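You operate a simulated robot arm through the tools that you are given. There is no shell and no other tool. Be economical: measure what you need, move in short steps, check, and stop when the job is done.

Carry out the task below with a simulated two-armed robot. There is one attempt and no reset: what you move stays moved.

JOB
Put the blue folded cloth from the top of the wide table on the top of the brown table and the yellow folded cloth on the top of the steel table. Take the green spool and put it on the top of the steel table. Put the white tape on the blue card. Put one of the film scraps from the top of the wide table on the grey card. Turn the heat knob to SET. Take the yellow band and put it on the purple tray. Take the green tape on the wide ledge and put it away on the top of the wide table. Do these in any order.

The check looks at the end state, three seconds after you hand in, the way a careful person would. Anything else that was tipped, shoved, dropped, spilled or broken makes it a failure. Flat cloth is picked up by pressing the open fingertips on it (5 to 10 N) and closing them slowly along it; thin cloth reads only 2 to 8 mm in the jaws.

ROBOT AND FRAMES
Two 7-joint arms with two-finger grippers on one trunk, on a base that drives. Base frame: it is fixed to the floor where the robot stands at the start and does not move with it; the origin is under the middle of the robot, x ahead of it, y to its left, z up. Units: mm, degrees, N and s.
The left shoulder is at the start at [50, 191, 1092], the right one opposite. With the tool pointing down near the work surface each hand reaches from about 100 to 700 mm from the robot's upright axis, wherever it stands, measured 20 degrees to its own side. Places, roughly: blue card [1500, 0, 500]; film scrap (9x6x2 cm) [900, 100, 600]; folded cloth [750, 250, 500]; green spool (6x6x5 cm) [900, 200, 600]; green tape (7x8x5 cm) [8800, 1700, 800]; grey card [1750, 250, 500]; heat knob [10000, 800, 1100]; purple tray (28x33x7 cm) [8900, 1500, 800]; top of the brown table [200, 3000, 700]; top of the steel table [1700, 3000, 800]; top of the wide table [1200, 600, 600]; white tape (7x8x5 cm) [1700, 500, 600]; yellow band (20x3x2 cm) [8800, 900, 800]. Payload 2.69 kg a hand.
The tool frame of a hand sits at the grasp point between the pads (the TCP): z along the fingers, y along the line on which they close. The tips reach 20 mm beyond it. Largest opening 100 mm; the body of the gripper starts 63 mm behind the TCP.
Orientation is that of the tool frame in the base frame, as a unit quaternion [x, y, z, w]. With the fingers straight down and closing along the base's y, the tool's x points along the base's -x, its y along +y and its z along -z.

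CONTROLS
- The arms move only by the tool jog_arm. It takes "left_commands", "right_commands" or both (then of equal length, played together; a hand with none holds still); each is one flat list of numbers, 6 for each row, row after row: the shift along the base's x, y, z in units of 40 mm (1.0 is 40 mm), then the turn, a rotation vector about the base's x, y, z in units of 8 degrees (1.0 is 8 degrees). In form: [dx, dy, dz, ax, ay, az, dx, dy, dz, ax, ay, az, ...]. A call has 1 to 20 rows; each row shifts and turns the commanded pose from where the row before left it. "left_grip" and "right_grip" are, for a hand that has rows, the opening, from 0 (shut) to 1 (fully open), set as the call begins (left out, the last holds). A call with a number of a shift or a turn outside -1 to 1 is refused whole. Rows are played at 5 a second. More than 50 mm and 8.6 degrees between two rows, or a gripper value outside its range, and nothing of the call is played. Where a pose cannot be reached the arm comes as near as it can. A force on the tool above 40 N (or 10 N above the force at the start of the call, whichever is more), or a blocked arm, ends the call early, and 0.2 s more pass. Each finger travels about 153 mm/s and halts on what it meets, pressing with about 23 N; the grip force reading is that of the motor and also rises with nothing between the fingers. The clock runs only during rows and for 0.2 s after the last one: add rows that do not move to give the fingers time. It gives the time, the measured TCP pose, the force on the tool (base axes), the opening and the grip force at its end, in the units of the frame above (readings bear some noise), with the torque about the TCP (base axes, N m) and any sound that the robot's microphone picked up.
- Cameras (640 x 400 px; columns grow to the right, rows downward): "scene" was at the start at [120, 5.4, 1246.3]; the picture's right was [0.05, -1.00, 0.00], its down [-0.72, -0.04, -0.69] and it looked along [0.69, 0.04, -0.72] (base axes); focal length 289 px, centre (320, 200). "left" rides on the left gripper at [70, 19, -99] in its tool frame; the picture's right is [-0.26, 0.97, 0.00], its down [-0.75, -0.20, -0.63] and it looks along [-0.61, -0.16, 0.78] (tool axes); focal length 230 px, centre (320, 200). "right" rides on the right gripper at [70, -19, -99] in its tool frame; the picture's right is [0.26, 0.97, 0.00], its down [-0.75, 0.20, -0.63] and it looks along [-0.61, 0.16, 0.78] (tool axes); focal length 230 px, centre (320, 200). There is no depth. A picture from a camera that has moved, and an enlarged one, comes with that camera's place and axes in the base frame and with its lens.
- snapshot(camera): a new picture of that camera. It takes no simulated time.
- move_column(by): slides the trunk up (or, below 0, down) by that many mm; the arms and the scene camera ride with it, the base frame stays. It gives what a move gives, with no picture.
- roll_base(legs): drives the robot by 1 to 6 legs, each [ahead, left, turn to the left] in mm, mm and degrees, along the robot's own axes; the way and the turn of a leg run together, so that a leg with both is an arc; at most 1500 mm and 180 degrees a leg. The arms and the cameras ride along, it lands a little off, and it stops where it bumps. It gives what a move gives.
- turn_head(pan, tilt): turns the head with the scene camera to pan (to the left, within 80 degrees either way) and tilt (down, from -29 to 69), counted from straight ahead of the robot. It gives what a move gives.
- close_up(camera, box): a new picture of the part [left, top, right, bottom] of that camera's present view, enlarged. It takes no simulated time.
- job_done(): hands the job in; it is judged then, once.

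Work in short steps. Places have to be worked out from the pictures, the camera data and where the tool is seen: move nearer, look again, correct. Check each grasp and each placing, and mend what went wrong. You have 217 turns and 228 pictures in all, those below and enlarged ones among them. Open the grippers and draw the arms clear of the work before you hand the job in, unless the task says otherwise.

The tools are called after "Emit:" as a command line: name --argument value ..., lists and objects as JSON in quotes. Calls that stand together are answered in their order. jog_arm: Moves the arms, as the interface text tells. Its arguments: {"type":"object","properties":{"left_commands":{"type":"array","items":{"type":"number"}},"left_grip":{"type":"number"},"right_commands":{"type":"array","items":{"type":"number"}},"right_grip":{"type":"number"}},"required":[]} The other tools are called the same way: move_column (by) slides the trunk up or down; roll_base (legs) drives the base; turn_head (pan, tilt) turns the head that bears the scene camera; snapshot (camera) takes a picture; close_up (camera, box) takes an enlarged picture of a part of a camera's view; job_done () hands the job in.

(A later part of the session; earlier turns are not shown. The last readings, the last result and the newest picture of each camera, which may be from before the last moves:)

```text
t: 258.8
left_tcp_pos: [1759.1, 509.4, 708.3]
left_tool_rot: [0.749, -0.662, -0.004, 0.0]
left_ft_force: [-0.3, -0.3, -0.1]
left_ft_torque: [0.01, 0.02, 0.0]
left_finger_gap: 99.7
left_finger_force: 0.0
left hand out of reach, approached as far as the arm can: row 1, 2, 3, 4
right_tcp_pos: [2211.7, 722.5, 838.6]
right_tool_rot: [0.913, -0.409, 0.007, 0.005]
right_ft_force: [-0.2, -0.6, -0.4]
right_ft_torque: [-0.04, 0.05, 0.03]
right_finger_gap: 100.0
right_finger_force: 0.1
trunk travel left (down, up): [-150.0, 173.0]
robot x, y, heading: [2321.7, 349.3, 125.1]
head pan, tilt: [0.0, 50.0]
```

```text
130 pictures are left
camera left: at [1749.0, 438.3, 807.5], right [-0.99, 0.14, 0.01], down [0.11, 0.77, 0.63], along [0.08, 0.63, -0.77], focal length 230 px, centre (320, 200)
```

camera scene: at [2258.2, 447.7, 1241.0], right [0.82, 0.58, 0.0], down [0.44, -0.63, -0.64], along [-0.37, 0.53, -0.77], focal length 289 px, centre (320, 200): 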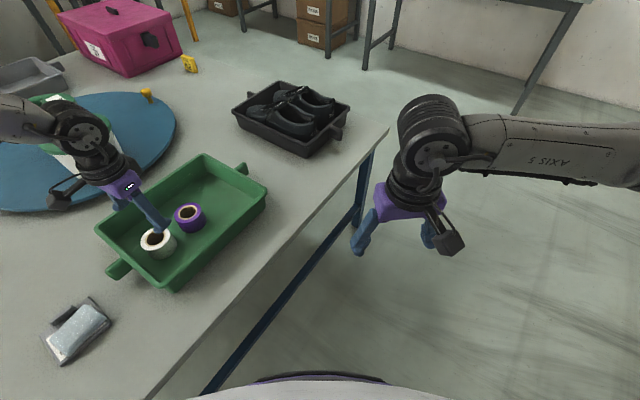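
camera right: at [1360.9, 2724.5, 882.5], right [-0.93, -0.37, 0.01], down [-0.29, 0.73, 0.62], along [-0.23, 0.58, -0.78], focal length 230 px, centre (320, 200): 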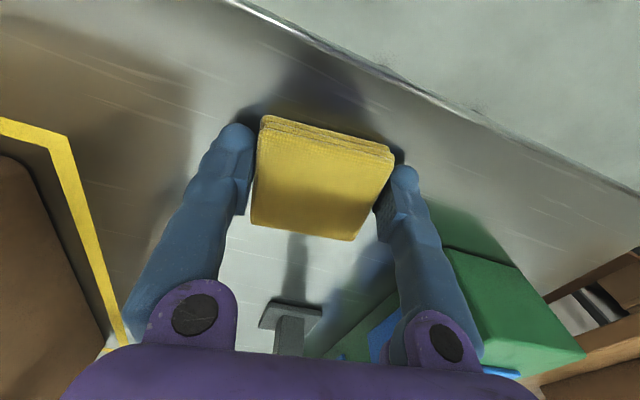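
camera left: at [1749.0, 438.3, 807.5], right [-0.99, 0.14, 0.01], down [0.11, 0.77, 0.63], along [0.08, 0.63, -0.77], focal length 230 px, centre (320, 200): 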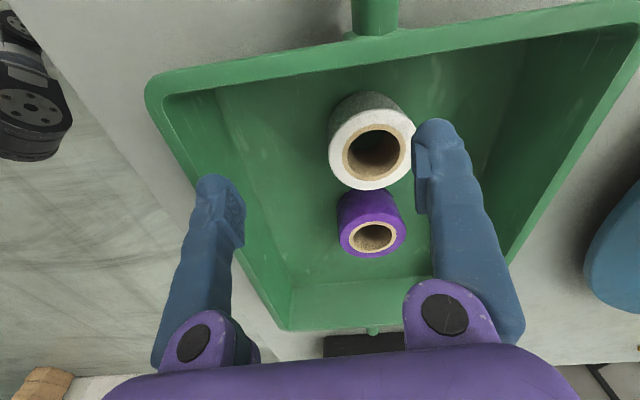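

The arm is at full stretch here. I raise the hand and shift the base +150 mm in y, then return over the tape.

Emit:
jog_arm --left_commands '[0.2, 0, 0.7, 0, 0, 0, 0.2, 0, 0.8, 0, 0, 0, 0, 0, 0.6, 0, 0, 0]'

Emit:
roll_base --legs '[[123, -86, 0]]'

Emit:
jog_arm --left_commands '[-0.3, -0.7, 0, 0, 0, 0, -0.3, -0.7, 0, 0, 0, 0, -0.3, -0.7, 0, 0, 0, 0, -0.2, -0.6, 0, 0, 0, 0, -0.1, -0.4, -0.2, 0, 0, 0, 0, 0, 0, 0, 0, 0]'

Emit:
snapshot --camera "left"

```text
t: 259.6
left_tcp_pos: [1775.6, 511.1, 793.4]
left_tool_rot: [0.749, -0.662, -0.002, -0.002]
left_ft_force: [1.0, -0.3, -0.3]
left_ft_torque: [0.01, 0.0, -0.01]
left_finger_gap: 100.1
left_finger_force: 0.1
right_tcp_pos: [2211.7, 722.0, 836.9]
right_tool_rot: [0.913, -0.408, 0.006, 0.004]
right_ft_force: [-0.5, -0.2, 0.3]
right_ft_torque: [0.01, -0.04, 0.01]
right_finger_gap: 100.1
right_finger_force: 0.0
trunk travel left (down, up): [-150.0, 173.0]
robot x, y, heading: [2324.4, 353.1, 125.2]
head pan, tilt: [0.0, 50.0]
```

```text
t: 261.0
left_tcp_pos: [1772.7, 660.0, 790.9]
left_tool_rot: [0.749, -0.663, -0.001, -0.002]
left_ft_force: [0.2, -0.4, 0.4]
left_ft_torque: [-0.01, -0.03, 0.01]
left_finger_gap: 100.1
left_finger_force: 0.1
right_tcp_pos: [2211.9, 872.3, 837.0]
right_tool_rot: [0.913, -0.408, 0.006, 0.004]
right_ft_force: [-0.4, 0.2, 0.2]
right_ft_torque: [0.02, -0.04, 0.06]
right_finger_gap: 99.8
right_finger_force: 0.0
trunk travel left (down, up): [-150.0, 173.0]
robot x, y, heading: [2327.9, 497.7, 125.2]
head pan, tilt: [0.0, 50.0]
```

```text
t: 262.4
left_tcp_pos: [1746.0, 592.7, 793.1]
left_tool_rot: [0.751, -0.661, -0.004, 0.0]
left_ft_force: [0.0, -0.3, 0.6]
left_ft_torque: [0.01, 0.03, 0.0]
left_finger_gap: 99.9
left_finger_force: 0.1
left hand out of reach, approached as far as the arm can: row 3, 4, 5
right_tcp_pos: [2211.2, 872.8, 837.9]
right_tool_rot: [0.913, -0.409, 0.006, 0.003]
right_ft_force: [0.6, -0.2, -0.7]
right_ft_torque: [-0.04, -0.03, -0.03]
right_finger_gap: 100.0
right_finger_force: 0.1
trunk travel left (down, up): [-150.0, 173.0]
robot x, y, heading: [2322.6, 499.9, 124.6]
head pan, tilt: [0.0, 50.0]
```

```text
129 pictures are left
camera left: at [1737.3, 522.8, 891.9], right [-0.99, 0.13, 0.01], down [0.11, 0.77, 0.63], along [0.08, 0.63, -0.77], focal length 230 px, centre (320, 200)
```

left: 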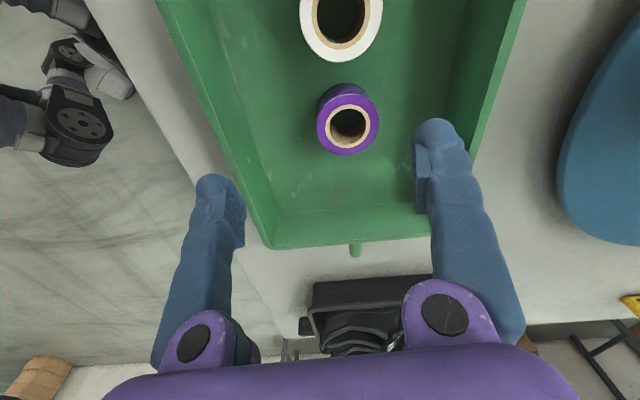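

Wrist limits again. I turn the robot back to heading 180°, where a diagonal grip (yaw about −35°) on the tape is easy.

Emit:
roll_base --legs '[[0, 0, 55], [0, -100, 0]]'

Emit:
jog_arm --left_commands '[-0.4, 0.7, 0, 0, 0, 0, -0.4, 0.9, 0, 0, 0, 0, -0.4, 0.9, 0, 0, 0, 0, -0.4, 0.9, 0, 0, 0, 0, -0.4, 0.9, 0, 0, 0, 0, -0.4, 0.9, 0, 0, 0, 0, -0.4, 0.9, 0, 0, 0, 0, -0.4, 0.9, 0, 0, 0, 0, -0.4, 0.8, 0, 0, 0, 0, 0, 0, 0, 0, 0, 0]'

Emit:
snapshot --camera "left"

Emit:
snapshot --camera "scene"

```text
t: 266.4
left_tcp_pos: [1918.1, 178.9, 792.4]
left_tool_rot: [0.971, -0.238, -0.003, 0.002]
left_ft_force: [-0.6, 0.2, -1.2]
left_ft_torque: [-0.05, 0.04, 0.03]
left_finger_gap: 99.8
left_finger_force: 0.0
right_tcp_pos: [1953.7, 718.7, 838.8]
right_tool_rot: [0.998, 0.061, 0.007, 0.001]
right_ft_force: [-0.9, -0.1, -0.2]
right_ft_torque: [-0.02, 0.01, 0.0]
right_finger_gap: 100.0
right_finger_force: 0.2
trunk travel left (down, up): [-150.0, 173.0]
robot x, y, heading: [2322.2, 599.6, -179.7]
head pan, tilt: [0.0, 50.0]
```

```text
t: 268.6
left_tcp_pos: [1838.4, 403.5, 850.4]
left_tool_rot: [0.971, -0.238, -0.004, 0.0]
left_ft_force: [0.6, 0.2, 0.2]
left_ft_torque: [0.0, -0.01, -0.01]
left_finger_gap: 100.0
left_finger_force: 0.1
left hand out of reach, approached as far as the arm can: row 6, 7, 8, 9
right_tcp_pos: [1953.0, 717.4, 837.4]
right_tool_rot: [0.998, 0.061, 0.007, 0.001]
right_ft_force: [-0.8, -0.8, 0.5]
right_ft_torque: [-0.02, -0.02, 0.03]
right_finger_gap: 100.0
right_finger_force: 0.1
trunk travel left (down, up): [-150.0, 173.0]
robot x, y, heading: [2322.2, 602.5, -179.9]
head pan, tilt: [0.0, 50.0]
```

```text
128 pictures are left
camera left: at [1891.9, 354.4, 950.4], right [-0.68, -0.74, 0.01], down [-0.57, 0.52, 0.63], along [-0.47, 0.42, -0.77], focal length 230 px, centre (320, 200)
```

left: 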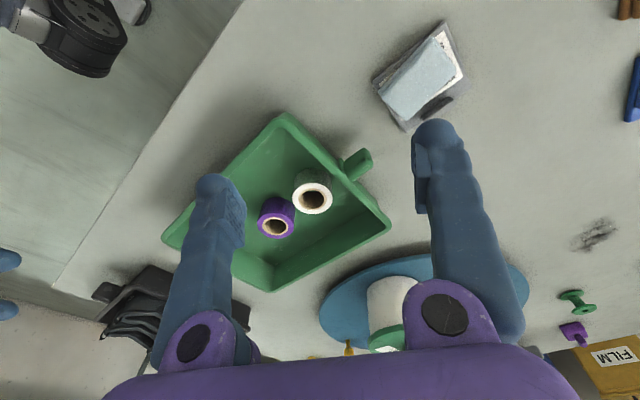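

```text
127 pictures are left
camera scene: at [2206.9, 600.5, 1241.0], right [-0.01, 1.0, 0.0], down [0.77, 0.0, -0.64], along [-0.64, 0.0, -0.77], focal length 289 px, centre (320, 200)
```

scene: 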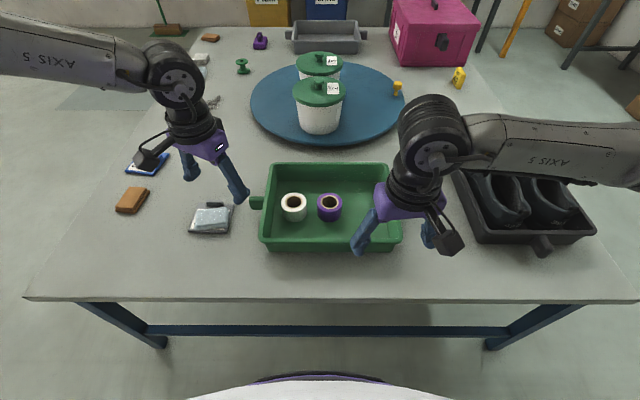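

The left arm is in an awkward elbow branch. I'll use the right hand: shift the base −170 mm in y, tuck the left arm back, and bring the right hand over the tape with +38° yaw.

Emit:
roll_base --legs '[[0, 170, 0]]'

Emit:
jog_arm --left_commands '[0.6, -0.6, 0, 0, 0, 0.6, 0.6, -0.5, 0, 0, 0, 0.6, 0.6, -0.3, 0, 0, 0, 0.6, 0.6, 0, 0, 0, 0, 0.6, 0.6, 0, 0, 0, 0, 0.6, 0.4, 0, 0, 0, 0, 0.6, 0, 0, 0, 0, 0, 0, 0, 0, 0, 0, 0, 0]' --right_commands '[-0.6, -0.1, 0, 0, 0, 0.8, -0.8, -0.1, 0, 0, 0, 0.8, -0.9, -0.1, 0, 0, 0, 0.8, -0.9, -0.1, 0, 0, 0, 0.8, -0.9, -0.1, 0, 0, 0, 0.8, -0.9, 0, 0, 0, 0, 0.75, -0.8, 0, -0.3, 0, 0, 0, 0, 0, -0.6, 0, 0, 0]'

Emit:
snapshot --camera "right"

Emit:
snapshot --camera "scene"

```text
t: 270.7
left_tcp_pos: [1838.7, 231.8, 850.0]
left_tool_rot: [0.972, -0.237, -0.003, 0.001]
left_ft_force: [-0.5, -0.3, -0.1]
left_ft_torque: [0.02, -0.01, 0.0]
left_finger_gap: 100.0
left_finger_force: 0.0
right_tcp_pos: [1954.7, 547.8, 837.2]
right_tool_rot: [0.998, 0.061, 0.006, 0.0]
right_ft_force: [0.4, -0.3, 0.3]
right_ft_torque: [0.02, 0.0, 0.03]
right_finger_gap: 99.9
right_finger_force: 0.0
trunk travel left (down, up): [-150.0, 173.0]
robot x, y, heading: [2321.9, 429.9, -179.6]
head pan, tilt: [0.0, 50.0]
```

```text
t: 272.5
left_tcp_pos: [1975.7, 176.9, 850.8]
left_tool_rot: [1.0, 0.012, -0.003, 0.002]
left_ft_force: [0.5, 0.5, -0.6]
left_ft_torque: [0.01, 0.03, 0.02]
left_finger_gap: 100.1
left_finger_force: 0.0
right_tcp_pos: [1754.7, 528.1, 812.3]
right_tool_rot: [0.924, 0.383, 0.008, -0.002]
right_ft_force: [0.0, 0.8, 0.0]
right_ft_torque: [0.03, 0.02, -0.02]
right_finger_gap: 100.0
right_finger_force: 0.0
right hand out of reach, approached as far as the arm can: row 7
trunk travel left (down, up): [-150.0, 173.0]
robot x, y, heading: [2326.2, 426.9, -179.3]
head pan, tilt: [0.0, 50.0]
```

```text
126 pictures are left
camera right: at [1789.6, 589.5, 912.4], right [0.87, -0.5, 0.01], down [-0.4, -0.68, 0.62], along [-0.31, -0.54, -0.78], focal length 230 px, centre (320, 200)
```

right: 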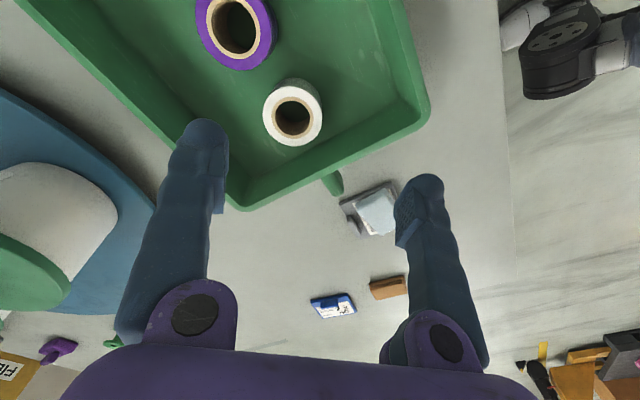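

```text
125 pictures are left
camera scene: at [2207.7, 430.5, 1240.9], right [-0.01, 1.0, 0.0], down [0.77, 0.0, -0.64], along [-0.64, 0.0, -0.77], focal length 289 px, centre (320, 200)
```

scene: 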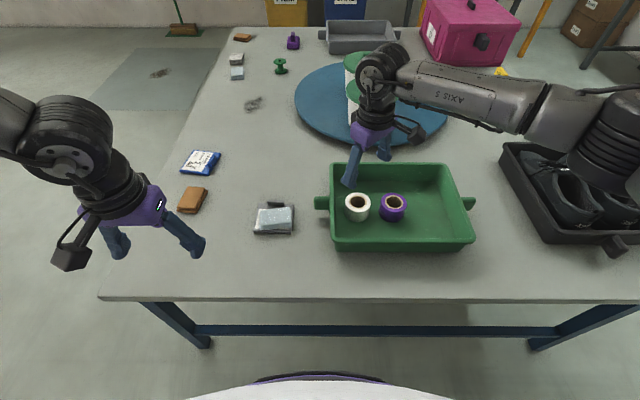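

Tape centre ≈[1723,529]. I lower while moving to it, to z 690, and check.

Emit:
jog_arm --right_commands '[0, 0, -0.8, 0, 0, 0, -0.2, 0, -0.8, 0, 0, 0, -0.3, 0, -0.8, 0, 0, 0, -0.3, 0.03, -0.65, 0, 0, 0, 0, 0, 0, 0, 0, 0]' --right_grip 0.95

Emit:
snapshot --camera "right"

```text
t: 273.7
left_tcp_pos: [1975.9, 175.5, 850.4]
left_tool_rot: [1.0, 0.012, -0.004, 0.002]
left_ft_force: [0.4, -0.3, 0.7]
left_ft_torque: [0.0, 0.0, 0.02]
left_finger_gap: 100.0
left_finger_force: 0.0
right_tcp_pos: [1752.1, 528.7, 771.7]
right_tool_rot: [0.924, 0.382, 0.007, -0.002]
right_ft_force: [0.4, -0.4, 0.1]
right_ft_torque: [0.02, -0.04, 0.0]
right_finger_gap: 95.1
right_finger_force: 0.0
right hand out of reach, approached as far as the arm can: row 2, 3, 4
trunk travel left (down, up): [-150.0, 173.0]
robot x, y, heading: [2325.7, 429.3, -179.6]
head pan, tilt: [0.0, 50.0]
```

```text
124 pictures are left
camera right: at [1787.2, 589.5, 870.1], right [0.87, -0.5, 0.01], down [-0.4, -0.68, 0.62], along [-0.31, -0.54, -0.78], focal length 230 px, centre (320, 200)
```

right: 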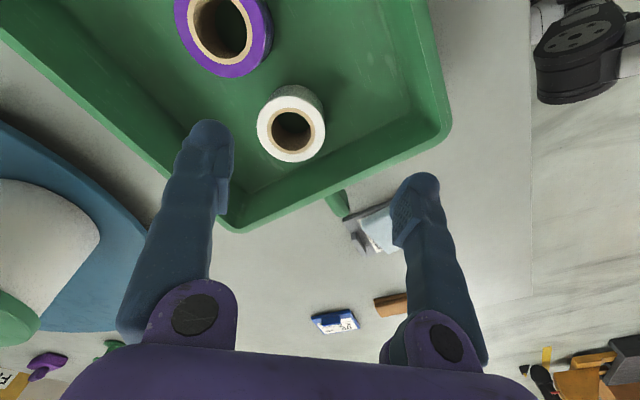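

Not low enough for the reach; I raise the hand 40 mm and lower the trunk 120 mm.

Emit:
jog_arm --right_commands '[0, 0, 1, 0, 0, 0]'

Emit:
move_column --by -120

Emit:
jog_arm --right_commands '[-0.25, 0, 0, 0, 0, 0, -0.25, 0, 0, 0, 0, 0, -0.2, 0, 0, 0, 0, 0, 0, 0, 0, 0, 0, 0]'

Emit:
snapshot --camera "right"

```text
t: 274.1
left_tcp_pos: [1975.1, 175.7, 850.9]
left_tool_rot: [1.0, 0.011, -0.003, 0.002]
left_ft_force: [0.0, 0.7, 0.1]
left_ft_torque: [0.0, 0.01, 0.01]
left_finger_gap: 100.0
left_finger_force: 0.0
right_tcp_pos: [1752.1, 528.4, 810.6]
right_tool_rot: [0.924, 0.383, 0.006, -0.002]
right_ft_force: [-0.7, -0.3, 0.2]
right_ft_torque: [0.0, 0.02, -0.01]
right_finger_gap: 94.8
right_finger_force: 0.1
trunk travel left (down, up): [-150.0, 173.0]
robot x, y, heading: [2324.4, 432.4, -179.5]
head pan, tilt: [0.0, 50.0]
```

```text
t: 275.6
left_tcp_pos: [1975.2, 176.3, 731.5]
left_tool_rot: [1.0, 0.012, -0.004, 0.002]
left_ft_force: [-0.5, 0.2, -0.4]
left_ft_torque: [0.0, 0.03, -0.01]
left_finger_gap: 99.7
left_finger_force: 0.0
right_tcp_pos: [1752.3, 528.5, 691.5]
right_tool_rot: [0.924, 0.383, 0.008, -0.001]
right_ft_force: [0.1, -0.3, -0.9]
right_ft_torque: [-0.01, -0.02, -0.05]
right_finger_gap: 94.9
right_finger_force: 0.1
trunk travel left (down, up): [-30.0, 293.0]
robot x, y, heading: [2325.7, 429.2, -179.8]
head pan, tilt: [0.0, 50.0]
```

```text
t: 276.6
left_tcp_pos: [1974.8, 176.2, 729.9]
left_tool_rot: [1.0, 0.011, -0.003, 0.001]
left_ft_force: [0.1, -0.3, 0.2]
left_ft_torque: [-0.02, 0.0, 0.0]
left_finger_gap: 99.8
left_finger_force: 0.0
right_tcp_pos: [1752.5, 528.2, 690.9]
right_tool_rot: [0.924, 0.383, 0.007, -0.002]
right_ft_force: [-0.5, -0.5, -0.3]
right_ft_torque: [-0.03, 0.01, 0.0]
right_finger_gap: 95.0
right_finger_force: 0.0
right hand out of reach, approached as far as the arm can: row 1, 2, 3
trunk travel left (down, up): [-30.0, 293.0]
robot x, y, heading: [2323.4, 429.3, -179.6]
head pan, tilt: [0.0, 50.0]
```

```text
123 pictures are left
camera right: at [1786.2, 589.9, 790.0], right [0.87, -0.5, 0.01], down [-0.4, -0.68, 0.62], along [-0.31, -0.54, -0.78], focal length 230 px, centre (320, 200)
```

right: 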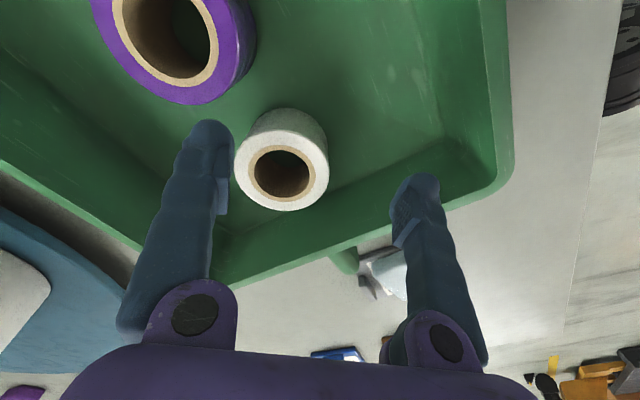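

It's the wrist yaw again. I reduce yaw by 20° and move to the tape centre at this height.

Emit:
jog_arm --right_commands '[0, 0, 0.1, 0, 0, -0.85, 0, 0, 0, 0, 0, -0.85, 0, 0, 0, 0, 0, -0.8, -0.25, 0, 0, 0, 0, 0, -0.25, 0, 0, 0, 0, 0, -0.22, 0, 0, 0, 0, 0, 0, 0, 0, 0, 0, 0]' --right_grip 0.9

Emit:
snapshot --camera "right"

```text
t: 278.2
left_tcp_pos: [1975.7, 177.1, 730.9]
left_tool_rot: [1.0, 0.011, -0.003, 0.001]
left_ft_force: [-0.1, -0.1, 0.2]
left_ft_torque: [0.01, 0.04, 0.01]
left_finger_gap: 100.0
left_finger_force: 0.1
right_tcp_pos: [1722.5, 527.8, 694.7]
right_tool_rot: [0.976, 0.217, 0.007, 0.0]
right_ft_force: [0.4, -0.6, 0.1]
right_ft_torque: [-0.01, -0.01, 0.0]
right_finger_gap: 90.1
right_finger_force: 0.1
trunk travel left (down, up): [-30.0, 293.0]
robot x, y, heading: [2325.1, 427.0, -179.7]
head pan, tilt: [0.0, 50.0]
```

```text
122 pictures are left
camera right: at [1776.5, 574.1, 794.4], right [0.64, -0.77, 0.01], down [-0.6, -0.5, 0.62], along [-0.47, -0.4, -0.78], focal length 230 px, centre (320, 200)
```

right: 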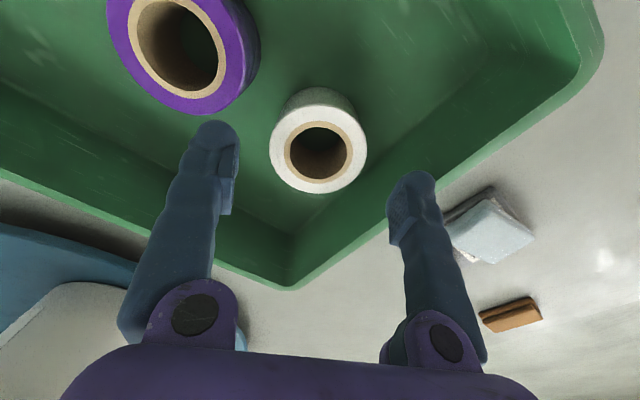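

Well centred over the tape. I narrow the opening to 82 mm to stay clear of the purple tape, then descend.

Emit:
jog_arm --right_commands '[-0.04, -0.02, 0, 0, 0, 0, 0, 0, -0.5, 0, 0, 0, 0, 0, 0, 0, 0, 0]' --right_grip 0.82

Emit:
snapshot --camera "right"

```text
t: 279.0
left_tcp_pos: [1976.3, 176.7, 730.6]
left_tool_rot: [1.0, 0.011, -0.003, 0.001]
left_ft_force: [-0.4, 0.8, -0.2]
left_ft_torque: [0.01, 0.01, -0.02]
left_finger_gap: 100.0
left_finger_force: 0.2
right_tcp_pos: [1720.1, 527.6, 673.7]
right_tool_rot: [0.976, 0.216, 0.007, 0.0]
right_ft_force: [-0.6, -0.4, 0.1]
right_ft_torque: [-0.01, 0.02, -0.02]
right_finger_gap: 82.2
right_finger_force: 0.0
trunk travel left (down, up): [-30.0, 293.0]
robot x, y, heading: [2324.9, 428.4, -179.7]
head pan, tilt: [0.0, 50.0]
```

```text
121 pictures are left
camera right: at [1774.4, 573.6, 774.3], right [0.64, -0.77, 0.01], down [-0.6, -0.5, 0.62], along [-0.47, -0.4, -0.78], focal length 230 px, centre (320, 200)
```

right: 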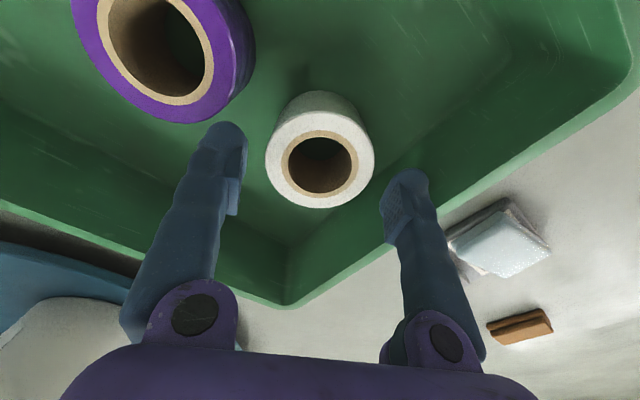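

Aligned. Descend 40 mm in small rows around the tape.

Emit:
jog_arm --right_commands '[0, 0, -0.2, 0, 0, 0, 0, 0, -0.2, 0, 0, 0, 0, 0, -0.2, 0, 0, 0, 0, 0, -0.2, 0, 0, 0, 0, 0, -0.2, 0, 0, 0, 0, 0, 0, 0, 0, 0]'

Emit:
snapshot --camera "right"

```text
t: 280.4
left_tcp_pos: [1974.7, 175.8, 730.4]
left_tool_rot: [1.0, 0.012, -0.003, 0.002]
left_ft_force: [0.3, -0.5, 0.0]
left_ft_torque: [0.01, 0.0, 0.02]
left_finger_gap: 99.8
left_finger_force: 0.0
right_tcp_pos: [1721.8, 527.0, 634.4]
right_tool_rot: [0.976, 0.216, 0.007, -0.001]
right_ft_force: [-0.5, 0.6, 0.0]
right_ft_torque: [0.01, 0.02, 0.0]
right_finger_gap: 82.2
right_finger_force: 0.0
trunk travel left (down, up): [-30.0, 293.0]
robot x, y, heading: [2322.1, 432.6, -179.5]
head pan, tilt: [0.0, 50.0]
```

```text
120 pictures are left
camera right: at [1774.7, 573.1, 734.0], right [0.64, -0.77, 0.01], down [-0.6, -0.5, 0.62], along [-0.47, -0.4, -0.78], focal length 230 px, centre (320, 200)
```

right: 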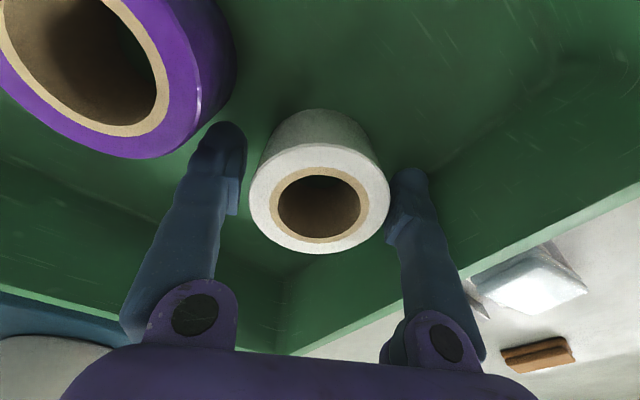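

The fingers straddle the tape without contact. Close and lift slowly.

Emit:
jog_arm --right_commands '[0, 0, 0, 0, 0, 0, 0, 0, 0, 0, 0, 0, 0, 0, 0, 0, 0, 0]' --right_grip 0.4

Emit:
jog_arm --right_commands '[0, 0, 0.1, 0, 0, 0, 0, 0, 0.1, 0, 0, 0, 0, 0, 0.2, 0, 0, 0, 0, 0, 0.3, 0, 0, 0, 0, 0, 0.4, 0, 0, 0, 0, 0, 0.5, 0, 0, 0, 0, 0, 0.6, 0, 0, 0, 0, 0, 0.6, 0, 0, 0]'

Emit:
snapshot --camera "right"

```text
t: 281.2
left_tcp_pos: [1975.4, 177.7, 729.8]
left_tool_rot: [1.0, 0.011, -0.004, 0.002]
left_ft_force: [0.1, -0.1, -0.8]
left_ft_torque: [-0.01, -0.03, 0.0]
left_finger_gap: 100.3
left_finger_force: 0.0
right_tcp_pos: [1722.2, 527.4, 634.8]
right_tool_rot: [0.976, 0.217, 0.007, -0.001]
right_ft_force: [0.7, 0.6, 0.8]
right_ft_torque: [-0.01, -0.01, 0.01]
right_finger_gap: 71.6
right_finger_force: 23.0
trunk travel left (down, up): [-30.0, 293.0]
robot x, y, heading: [2327.0, 430.2, -179.6]
head pan, tilt: [0.0, 50.0]
```

```text
t: 283.0
left_tcp_pos: [1975.5, 176.1, 730.3]
left_tool_rot: [1.0, 0.011, -0.004, 0.002]
left_ft_force: [-0.1, 0.8, -0.5]
left_ft_torque: [0.02, 0.01, 0.01]
left_finger_gap: 100.1
left_finger_force: 0.1
right_tcp_pos: [1720.2, 527.3, 746.5]
right_tool_rot: [0.976, 0.216, 0.007, 0.0]
right_ft_force: [-0.2, 0.2, 0.1]
right_ft_torque: [0.02, -0.04, 0.0]
right_finger_gap: 71.8
right_finger_force: 22.9
trunk travel left (down, up): [-30.0, 293.0]
robot x, y, heading: [2322.5, 429.6, -179.7]
head pan, tilt: [0.0, 50.0]
```

```text
119 pictures are left
camera right: at [1774.5, 573.5, 846.4], right [0.64, -0.77, 0.01], down [-0.6, -0.5, 0.62], along [-0.47, -0.4, -0.78], focal length 230 px, centre (320, 200)
```

right: 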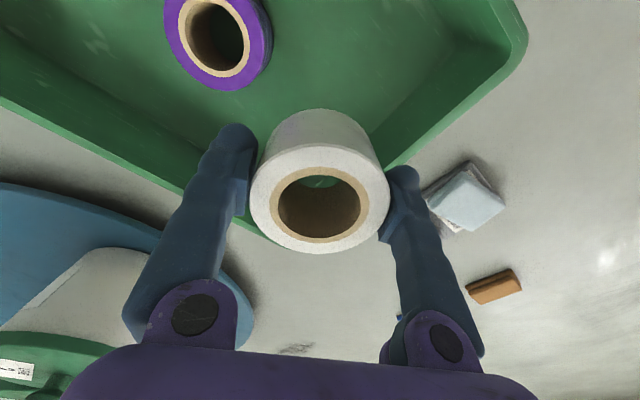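

White tape held (71.8 mm). I retract it, raise the trunk, and drive round to the right side in front of the blue card.

Emit:
jog_arm --right_commands '[0.3, 0.1, 0.5, 0, 0, -0.6, 0.5, 0.1, 0.4, 0, 0, -0.6, 0.6, 0.1, 0.2, 0, 0, -0.6, 0.6, 0.1, 0, 0, 0, -0.6, 0.6, 0.1, 0, 0, 0, -0.5, 0.6, 0.1, 0, 0, 0, 0, 0.6, 0, 0, 0, 0, 0, 0.5, 0, 0, 0, 0, 0, 0.4, 0, 0, 0, 0, 0, 0.2, 0, 0, 0, 0, 0]'

Emit:
move_column --by 80

Emit:
roll_base --legs '[[-400, 0, 0], [0, 1080, 0], [0, 0, -90], [0, 1230, 0]]'

Emit:
snapshot --camera "scene"

```text
t: 285.2
left_tcp_pos: [1975.9, 176.6, 729.5]
left_tool_rot: [1.0, 0.011, -0.004, 0.002]
left_ft_force: [-0.4, -0.4, 0.1]
left_ft_torque: [0.0, 0.0, -0.02]
left_finger_gap: 100.4
left_finger_force: 0.1
right_tcp_pos: [1916.7, 553.2, 791.1]
right_tool_rot: [1.0, 0.016, 0.007, 0.001]
right_ft_force: [-0.1, 0.2, -0.1]
right_ft_torque: [-0.03, 0.0, 0.01]
right_finger_gap: 71.2
right_finger_force: 22.7
trunk travel left (down, up): [-30.0, 293.0]
robot x, y, heading: [2326.3, 429.5, -179.5]
head pan, tilt: [0.0, 50.0]
```

```text
t: 286.4
left_tcp_pos: [1975.2, 176.2, 809.1]
left_tool_rot: [1.0, 0.012, -0.003, 0.002]
left_ft_force: [-0.6, 0.2, 0.2]
left_ft_torque: [-0.02, -0.06, -0.01]
left_finger_gap: 99.7
left_finger_force: 0.1
right_tcp_pos: [1916.7, 552.0, 869.4]
right_tool_rot: [1.0, 0.016, 0.007, 0.001]
right_ft_force: [-0.6, 0.9, -1.0]
right_ft_torque: [-0.02, 0.01, 0.0]
right_finger_gap: 71.4
right_finger_force: 23.7
trunk travel left (down, up): [-110.0, 213.0]
robot x, y, heading: [2327.7, 428.8, -179.6]
head pan, tilt: [0.0, 50.0]
```

```text
t: 312.8
left_tcp_pos: [1240.4, -269.8, 810.5]
left_tool_rot: [-0.705, 0.709, 0.004, 0.001]
left_ft_force: [0.1, 0.4, -0.6]
left_ft_torque: [0.02, 0.03, 0.0]
left_finger_gap: 100.1
left_finger_force: 0.0
right_tcp_pos: [1616.7, -221.6, 870.1]
right_tool_rot: [0.708, -0.706, 0.005, 0.006]
right_ft_force: [-0.6, -0.8, -0.8]
right_ft_torque: [-0.02, 0.02, -0.03]
right_finger_gap: 68.6
right_finger_force: 22.7
trunk travel left (down, up): [-110.0, 213.0]
robot x, y, heading: [1484.1, -625.7, 88.6]
head pan, tilt: [0.0, 50.0]
```

```text
118 pictures are left
camera scene: at [1486.2, -508.1, 1201.0], right [1.0, -0.02, 0.0], down [-0.02, -0.77, -0.64], along [0.01, 0.64, -0.77], focal length 289 px, centre (320, 200)
```

scene: 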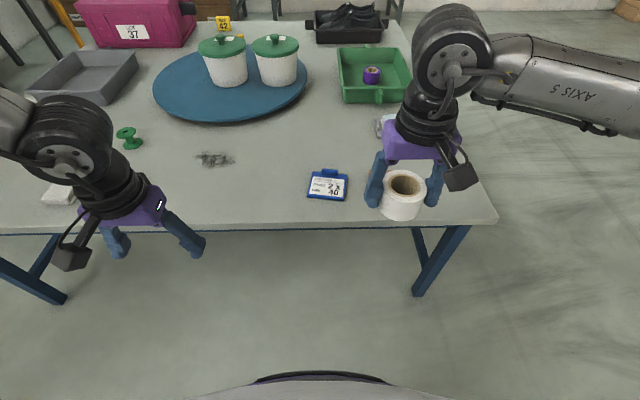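

I approach the table edge and check the held tape.

Emit:
roll_base --legs '[[180, 60, 1.4]]'

Emit:
snapshot --camera "right"

Emit:
snapshot --camera "scene"

```text
t: 314.3
left_tcp_pos: [1173.8, -97.5, 810.0]
left_tool_rot: [0.714, -0.701, -0.003, -0.001]
left_ft_force: [-0.8, 0.2, -0.4]
left_ft_torque: [0.01, -0.03, 0.0]
left_finger_gap: 100.0
left_finger_force: 0.1
right_tcp_pos: [1549.4, -39.7, 870.8]
right_tool_rot: [0.718, -0.696, 0.005, 0.006]
right_ft_force: [-0.6, -0.8, -0.4]
right_ft_torque: [-0.01, -0.02, 0.06]
right_finger_gap: 68.4
right_finger_force: 23.3
trunk travel left (down, up): [-110.0, 213.0]
robot x, y, heading: [1424.3, -449.0, 90.3]
head pan, tilt: [0.0, 50.0]
```

```text
117 pictures are left
camera right: at [1569.7, -107.6, 969.9], right [-0.96, -0.29, 0.01], down [-0.22, 0.75, 0.62], along [-0.18, 0.59, -0.79], focal length 230 px, centre (320, 200)
```

right: 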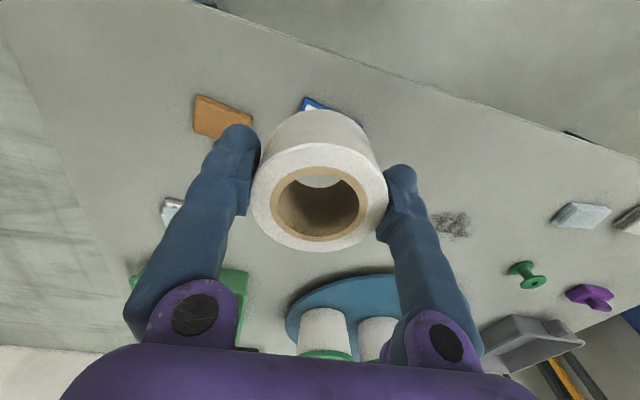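

```text
116 pictures are left
camera scene: at [1425.1, -329.4, 1200.9], right [1.0, 0.0, 0.0], down [0.0, -0.77, -0.64], along [0.0, 0.64, -0.77], focal length 289 px, centre (320, 200)
```

scene: 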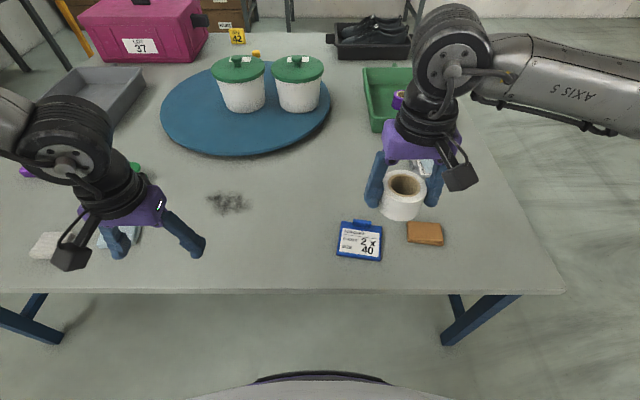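

The blue card is ≈[1521,33] with its clip on the far side (y≈80). I bring the tape over [1521,28], down to z 700.

Emit:
jog_arm --right_commands '[-0.2, 0.4, 0, 0, 0, 0, -0.25, 0.6, -0.2, 0, 0, 0, -0.15, 0.5, -0.4, 0, 0, 0, -0.1, 0.2, -0.6, 0, 0, 0, 0, 0, -0.7, 0, 0, 0, 0, 0, -0.7, 0, 0, 0, 0, 0, -0.7, 0, 0, 0, 0, 0, -0.6, 0, 0, 0, 0, 0, -0.4, 0, 0, 0, 0, 0, 0, 0, 0, 0]'

Emit:
snapshot --camera "right"

Emit:
close_up --camera "scene" --box '[300, 170, 460, 280]'

```text
t: 316.5
left_tcp_pos: [1173.7, -98.4, 809.6]
left_tool_rot: [0.714, -0.7, -0.003, -0.001]
left_ft_force: [-0.7, 0.2, 0.1]
left_ft_torque: [-0.01, 0.0, -0.03]
left_finger_gap: 100.2
left_finger_force: 0.1
right_tcp_pos: [1521.4, 27.4, 697.9]
right_tool_rot: [0.717, -0.697, 0.004, 0.006]
right_ft_force: [0.9, -0.2, 0.3]
right_ft_torque: [-0.01, -0.01, 0.03]
right_finger_gap: 68.2
right_finger_force: 22.6
trunk travel left (down, up): [-110.0, 213.0]
robot x, y, heading: [1427.6, -451.3, 90.3]
head pan, tilt: [0.0, 50.0]
```

```text
115 pictures are left
camera right: at [1541.7, -40.2, 797.7], right [-0.96, -0.29, 0.01], down [-0.22, 0.75, 0.62], along [-0.18, 0.59, -0.78], focal length 230 px, centre (320, 200)
```

right: 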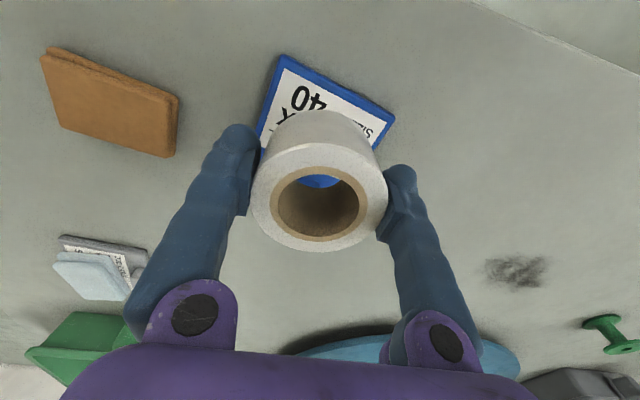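

```text
3.64 times, centred on (380, 225) of scene
camera zoom: at [1425.3, -329.9, 1201.0], right [1.0, 0.0, 0.0], down [0.0, -0.77, -0.64], along [0.0, 0.64, -0.77], focal length 1052 px, centre (102, 109)
```

zoom: 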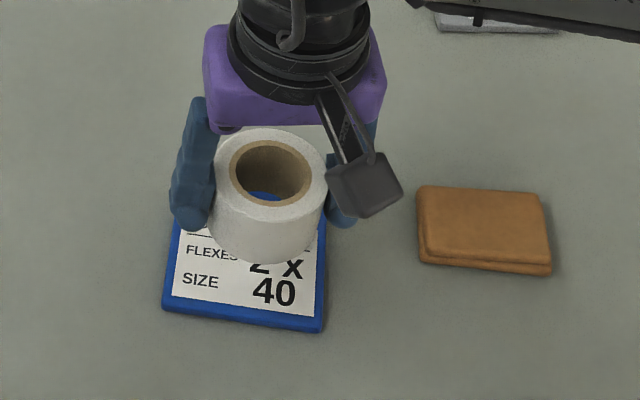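

Shift +4 mm in y for centring and lower to contact in small steps.

Emit:
jog_arm --right_commands '[-0.05, 0.1, -0.4, 0, 0, 0, 0, 0, -0.4, 0, 0, 0, 0, 0, -0.2, 0, 0, 0, 0, 0, -0.1, 0, 0, 0, 0, 0, -0.1, 0, 0, 0, 0, 0, 0, 0, 0, 0]'

Emit:
close_up --camera "scene" --box '[300, 170, 460, 280]'

```text
t: 317.9
left_tcp_pos: [1173.0, -98.0, 809.6]
left_tool_rot: [0.714, -0.7, -0.003, -0.001]
left_ft_force: [0.4, 0.0, -0.4]
left_ft_torque: [-0.02, 0.0, -0.02]
left_finger_gap: 100.0
left_finger_force: 0.0
right_tcp_pos: [1520.0, 32.1, 650.6]
right_tool_rot: [0.717, -0.697, 0.004, 0.006]
right_ft_force: [-0.4, -0.3, -0.7]
right_ft_torque: [-0.02, -0.01, -0.03]
right_finger_gap: 68.3
right_finger_force: 22.9
trunk travel left (down, up): [-110.0, 213.0]
robot x, y, heading: [1426.2, -450.8, 90.4]
head pan, tilt: [0.0, 50.0]
```

```text
3.64 times, centred on (380, 225) of scene
camera zoom: at [1425.3, -329.9, 1201.0], right [1.0, 0.0, 0.0], down [0.0, -0.77, -0.64], along [0.0, 0.64, -0.77], focal length 1052 px, centre (102, 109)
```

zoom: 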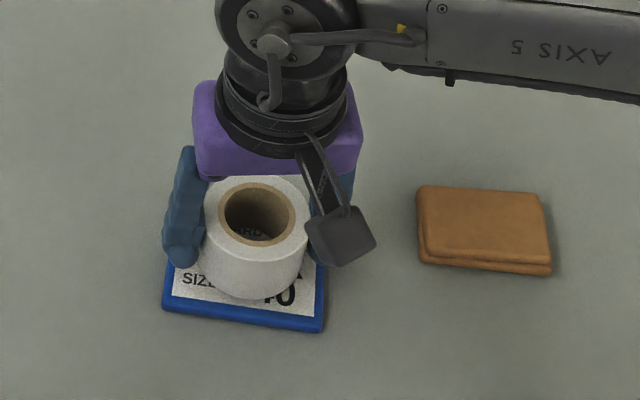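

Check through the hand camera how the tape sits relative to the clip before touching down.

Emit:
snapshot --camera "right"

Emit:
snapshot --camera "left"

```text
112 pictures are left
camera right: at [1539.7, -36.2, 750.1], right [-0.96, -0.29, 0.01], down [-0.22, 0.75, 0.62], along [-0.18, 0.59, -0.78], focal length 230 px, centre (320, 200)
```

right: 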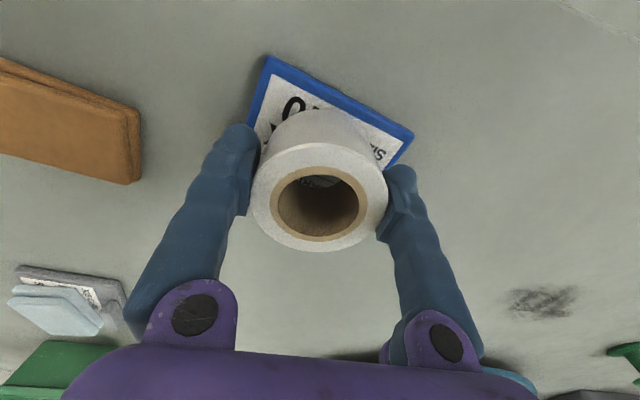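

```text
111 pictures are left
camera left: at [1156.2, -168.1, 910.1], right [-0.97, 0.24, 0.01], down [0.19, 0.75, 0.63], along [0.15, 0.62, -0.77], focal length 230 px, centre (320, 200)
```

left: 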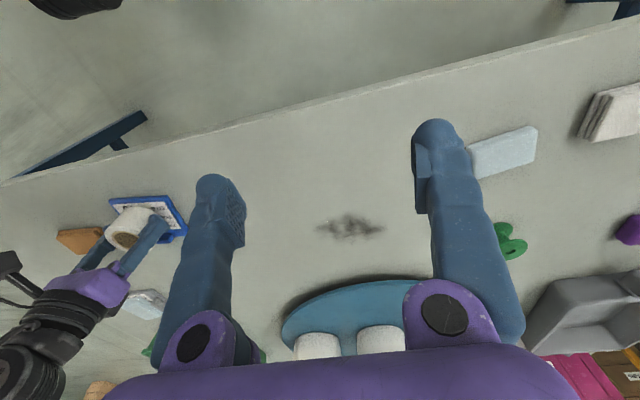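

The tape sits over the label, about 3 to 73 mm from the near edge — clear of the clip. Touch down.

Emit:
jog_arm --right_commands '[0, 0, -0.07, 0, 0, 0, 0, 0, -0.07, 0, 0, 0, 0, 0, -0.07, 0, 0, 0, 0, 0, -0.05, 0, 0, 0, 0, 0, 0, 0, 0, 0]'

```text
t: 319.1
left_tcp_pos: [1174.4, -98.5, 810.9]
left_tool_rot: [0.713, -0.701, -0.003, -0.001]
left_ft_force: [-0.5, -0.4, -0.2]
left_ft_torque: [-0.02, -0.02, 0.0]
left_finger_gap: 100.0
left_finger_force: 0.1
right_tcp_pos: [1521.4, 32.1, 641.4]
right_tool_rot: [0.718, -0.696, 0.004, 0.005]
right_ft_force: [2.8, -1.8, 11.7]
right_ft_torque: [-0.21, -0.33, -0.02]
right_finger_gap: 68.2
right_finger_force: 23.3
trunk travel left (down, up): [-110.0, 213.0]
robot x, y, heading: [1428.7, -449.6, 90.4]
head pan, tilt: [0.0, 50.0]
```

Contact (12 N). Release gently and rise.

Emit:
jog_arm --right_commands '[0, 0, 0.02, 0, 0, 0, 0, 0, 0, 0, 0, 0]' --right_grip 0.85

Emit:
jog_arm --right_commands '[0, 0, 0.2, 0, 0, 0, 0, 0, 0.5, 0, 0, 0, 0, 0, 0.8, 0, 0, 0, 0, 0, 1, 0, 0, 0, 0, -0.4, 1, 0, 0, 0, 0.3, -0.8, 0.6, 0, 0, 0, 0.6, -0.8, 0, 0, 0, 0]'

Emit:
close_up --camera "scene" --box '[300, 170, 460, 280]'

```text
t: 319.7
left_tcp_pos: [1173.4, -97.3, 809.3]
left_tool_rot: [0.713, -0.701, -0.004, -0.002]
left_ft_force: [0.3, 0.1, 0.0]
left_ft_torque: [-0.01, 0.02, 0.01]
left_finger_gap: 100.1
left_finger_force: 0.0
right_tcp_pos: [1519.4, 31.7, 640.6]
right_tool_rot: [0.718, -0.696, 0.005, 0.005]
right_ft_force: [-0.6, -0.5, -0.3]
right_ft_torque: [0.01, -0.02, 0.03]
right_finger_gap: 85.3
right_finger_force: 0.1
trunk travel left (down, up): [-110.0, 213.0]
robot x, y, heading: [1423.6, -447.7, 90.2]
head pan, tilt: [0.0, 50.0]
```

```text
t: 321.3
left_tcp_pos: [1172.4, -99.3, 810.5]
left_tool_rot: [0.714, -0.7, -0.005, 0.0]
left_ft_force: [-0.4, 0.3, 0.1]
left_ft_torque: [0.0, 0.01, 0.01]
left_finger_gap: 99.9
left_finger_force: 0.1
right_tcp_pos: [1556.1, -49.1, 806.3]
right_tool_rot: [0.718, -0.696, 0.004, 0.006]
right_ft_force: [-0.9, -0.6, 0.5]
right_ft_torque: [0.01, -0.03, 0.01]
right_finger_gap: 85.1
right_finger_force: 0.0
trunk travel left (down, up): [-110.0, 213.0]
robot x, y, heading: [1429.0, -449.6, 90.4]
head pan, tilt: [0.0, 50.0]
```

```text
3.64 times, centred on (380, 225) of scene
camera zoom: at [1425.7, -330.2, 1201.0], right [1.0, 0.0, 0.0], down [0.0, -0.77, -0.64], along [0.0, 0.64, -0.77], focal length 1052 px, centre (102, 109)
```

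zoom: 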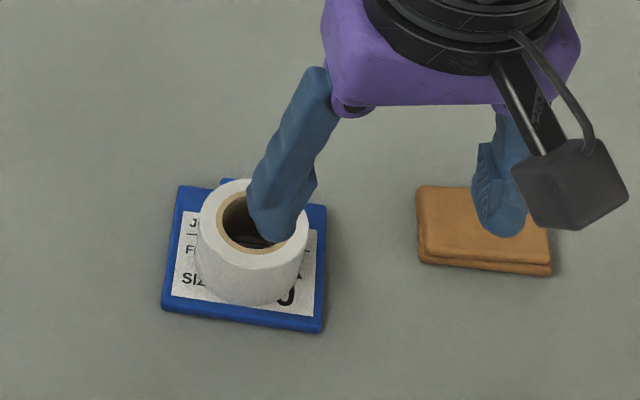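

Tape is on the blue card. Now the spool: strafe to x≈715 so the right shoulder lines up with it.

Emit:
roll_base --legs '[[10, 712, -0.4]]'

Emit:
jog_arm --right_commands '[0.4, 0.6, 0, 0, 0, 0, 0.4, 0.9, 0, 0, 0, 0, 0.3, 0.9, 0, 0, 0, 0, 0.3, 0.9, 0, 0, 0, 0, 0.2, 0.9, 0, 0, 0, 0]' --right_grip 1

Emit:
snapshot --camera "right"

Emit:
snapshot --camera "scene"

```text
t: 328.1
left_tcp_pos: [455.7, -85.9, 809.9]
left_tool_rot: [0.713, -0.702, -0.004, -0.001]
left_ft_force: [0.6, -0.7, 0.3]
left_ft_torque: [0.02, -0.01, 0.0]
left_finger_gap: 100.0
left_finger_force: 0.0
right_tcp_pos: [840.9, -40.7, 806.4]
right_tool_rot: [0.715, -0.699, 0.004, 0.005]
right_ft_force: [-0.2, 1.0, 0.1]
right_ft_torque: [0.03, 0.0, -0.05]
right_finger_gap: 84.9
right_finger_force: 0.1
trunk travel left (down, up): [-110.0, 213.0]
robot x, y, heading: [704.3, -440.4, 89.9]
head pan, tilt: [0.0, 50.0]
```

```text
t: 329.3
left_tcp_pos: [457.0, -86.2, 810.2]
left_tool_rot: [0.712, -0.703, -0.004, -0.001]
left_ft_force: [0.1, -0.6, 0.5]
left_ft_torque: [0.02, -0.02, 0.0]
left_finger_gap: 99.8
left_finger_force: 0.1
right_tcp_pos: [902.9, 127.7, 805.1]
right_tool_rot: [0.715, -0.699, 0.004, 0.006]
right_ft_force: [0.0, 0.3, 0.3]
right_ft_torque: [0.02, 0.0, 0.0]
right_finger_gap: 100.0
right_finger_force: 0.0
trunk travel left (down, up): [-110.0, 213.0]
robot x, y, heading: [705.8, -437.0, 89.7]
head pan, tilt: [0.0, 50.0]
```

```text
109 pictures are left
camera right: at [923.2, 60.9, 904.7], right [-0.96, -0.28, 0.01], down [-0.22, 0.75, 0.62], along [-0.18, 0.59, -0.79], focal length 230 px, centre (320, 200)
```

right: 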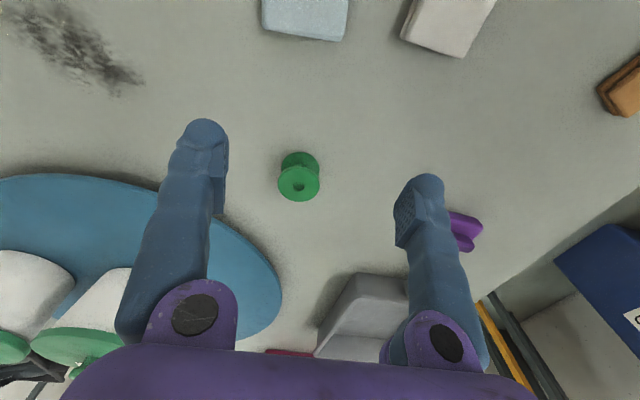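

```text
108 pictures are left
camera scene: at [706.6, -319.9, 1200.9], right [1.0, 0.0, 0.0], down [0.0, -0.77, -0.64], along [0.0, 0.64, -0.77], focal length 289 px, centre (320, 200)
```

scene: 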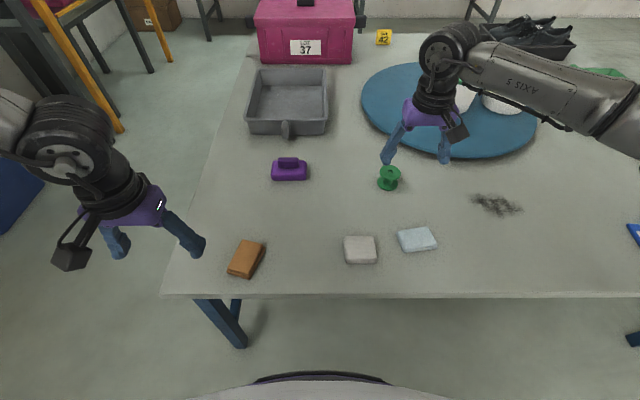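

Spool centre ≈[899,237]. Lower the trunk 100 mm for reach, then move over it.

Emit:
move_column --by -100

Emit:
jog_arm --right_commands '[0, 0.7, 0, 0, 0, 0, 0, 0.7, 0, 0, 0, 0, -0.1, 0.7, 0, 0, 0, 0, 0, 0.63, 0, 0, 0, 0, 0, 0, 0, 0, 0, 0]' --right_grip 0.9

Emit:
snapshot --camera "right"

```text
t: 330.6
left_tcp_pos: [456.1, -86.5, 710.3]
left_tool_rot: [0.712, -0.703, -0.004, -0.002]
left_ft_force: [0.3, -0.2, 0.6]
left_ft_torque: [-0.02, 0.0, -0.02]
left_finger_gap: 100.0
left_finger_force: 0.0
right_tcp_pos: [903.3, 128.9, 707.2]
right_tool_rot: [0.715, -0.699, 0.005, 0.005]
right_ft_force: [-0.8, -0.2, 0.5]
right_ft_torque: [-0.01, -0.01, 0.0]
right_finger_gap: 99.9
right_finger_force: 0.1
trunk travel left (down, up): [-10.0, 313.0]
robot x, y, heading: [701.4, -438.9, 89.8]
head pan, tilt: [0.0, 50.0]
```

```text
t: 331.8
left_tcp_pos: [456.1, -85.9, 710.2]
left_tool_rot: [0.713, -0.702, -0.004, -0.002]
left_ft_force: [-0.4, -0.1, -1.6]
left_ft_torque: [-0.01, -0.02, 0.01]
left_finger_gap: 100.1
left_finger_force: 0.1
right_tcp_pos: [898.8, 237.5, 705.5]
right_tool_rot: [0.715, -0.699, 0.005, 0.005]
right_ft_force: [0.3, 0.6, 0.5]
right_ft_torque: [0.0, 0.02, 0.03]
right_finger_gap: 89.8
right_finger_force: 0.1
trunk travel left (down, up): [-10.0, 313.0]
robot x, y, heading: [709.7, -438.0, 89.8]
head pan, tilt: [0.0, 50.0]
```

```text
107 pictures are left
camera right: at [918.7, 169.4, 805.4], right [-0.96, -0.28, 0.01], down [-0.22, 0.75, 0.62], along [-0.18, 0.59, -0.78], focal length 230 px, centre (320, 200)
```

right: 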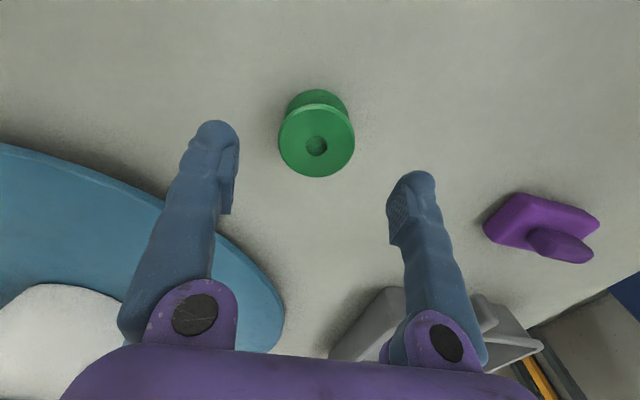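

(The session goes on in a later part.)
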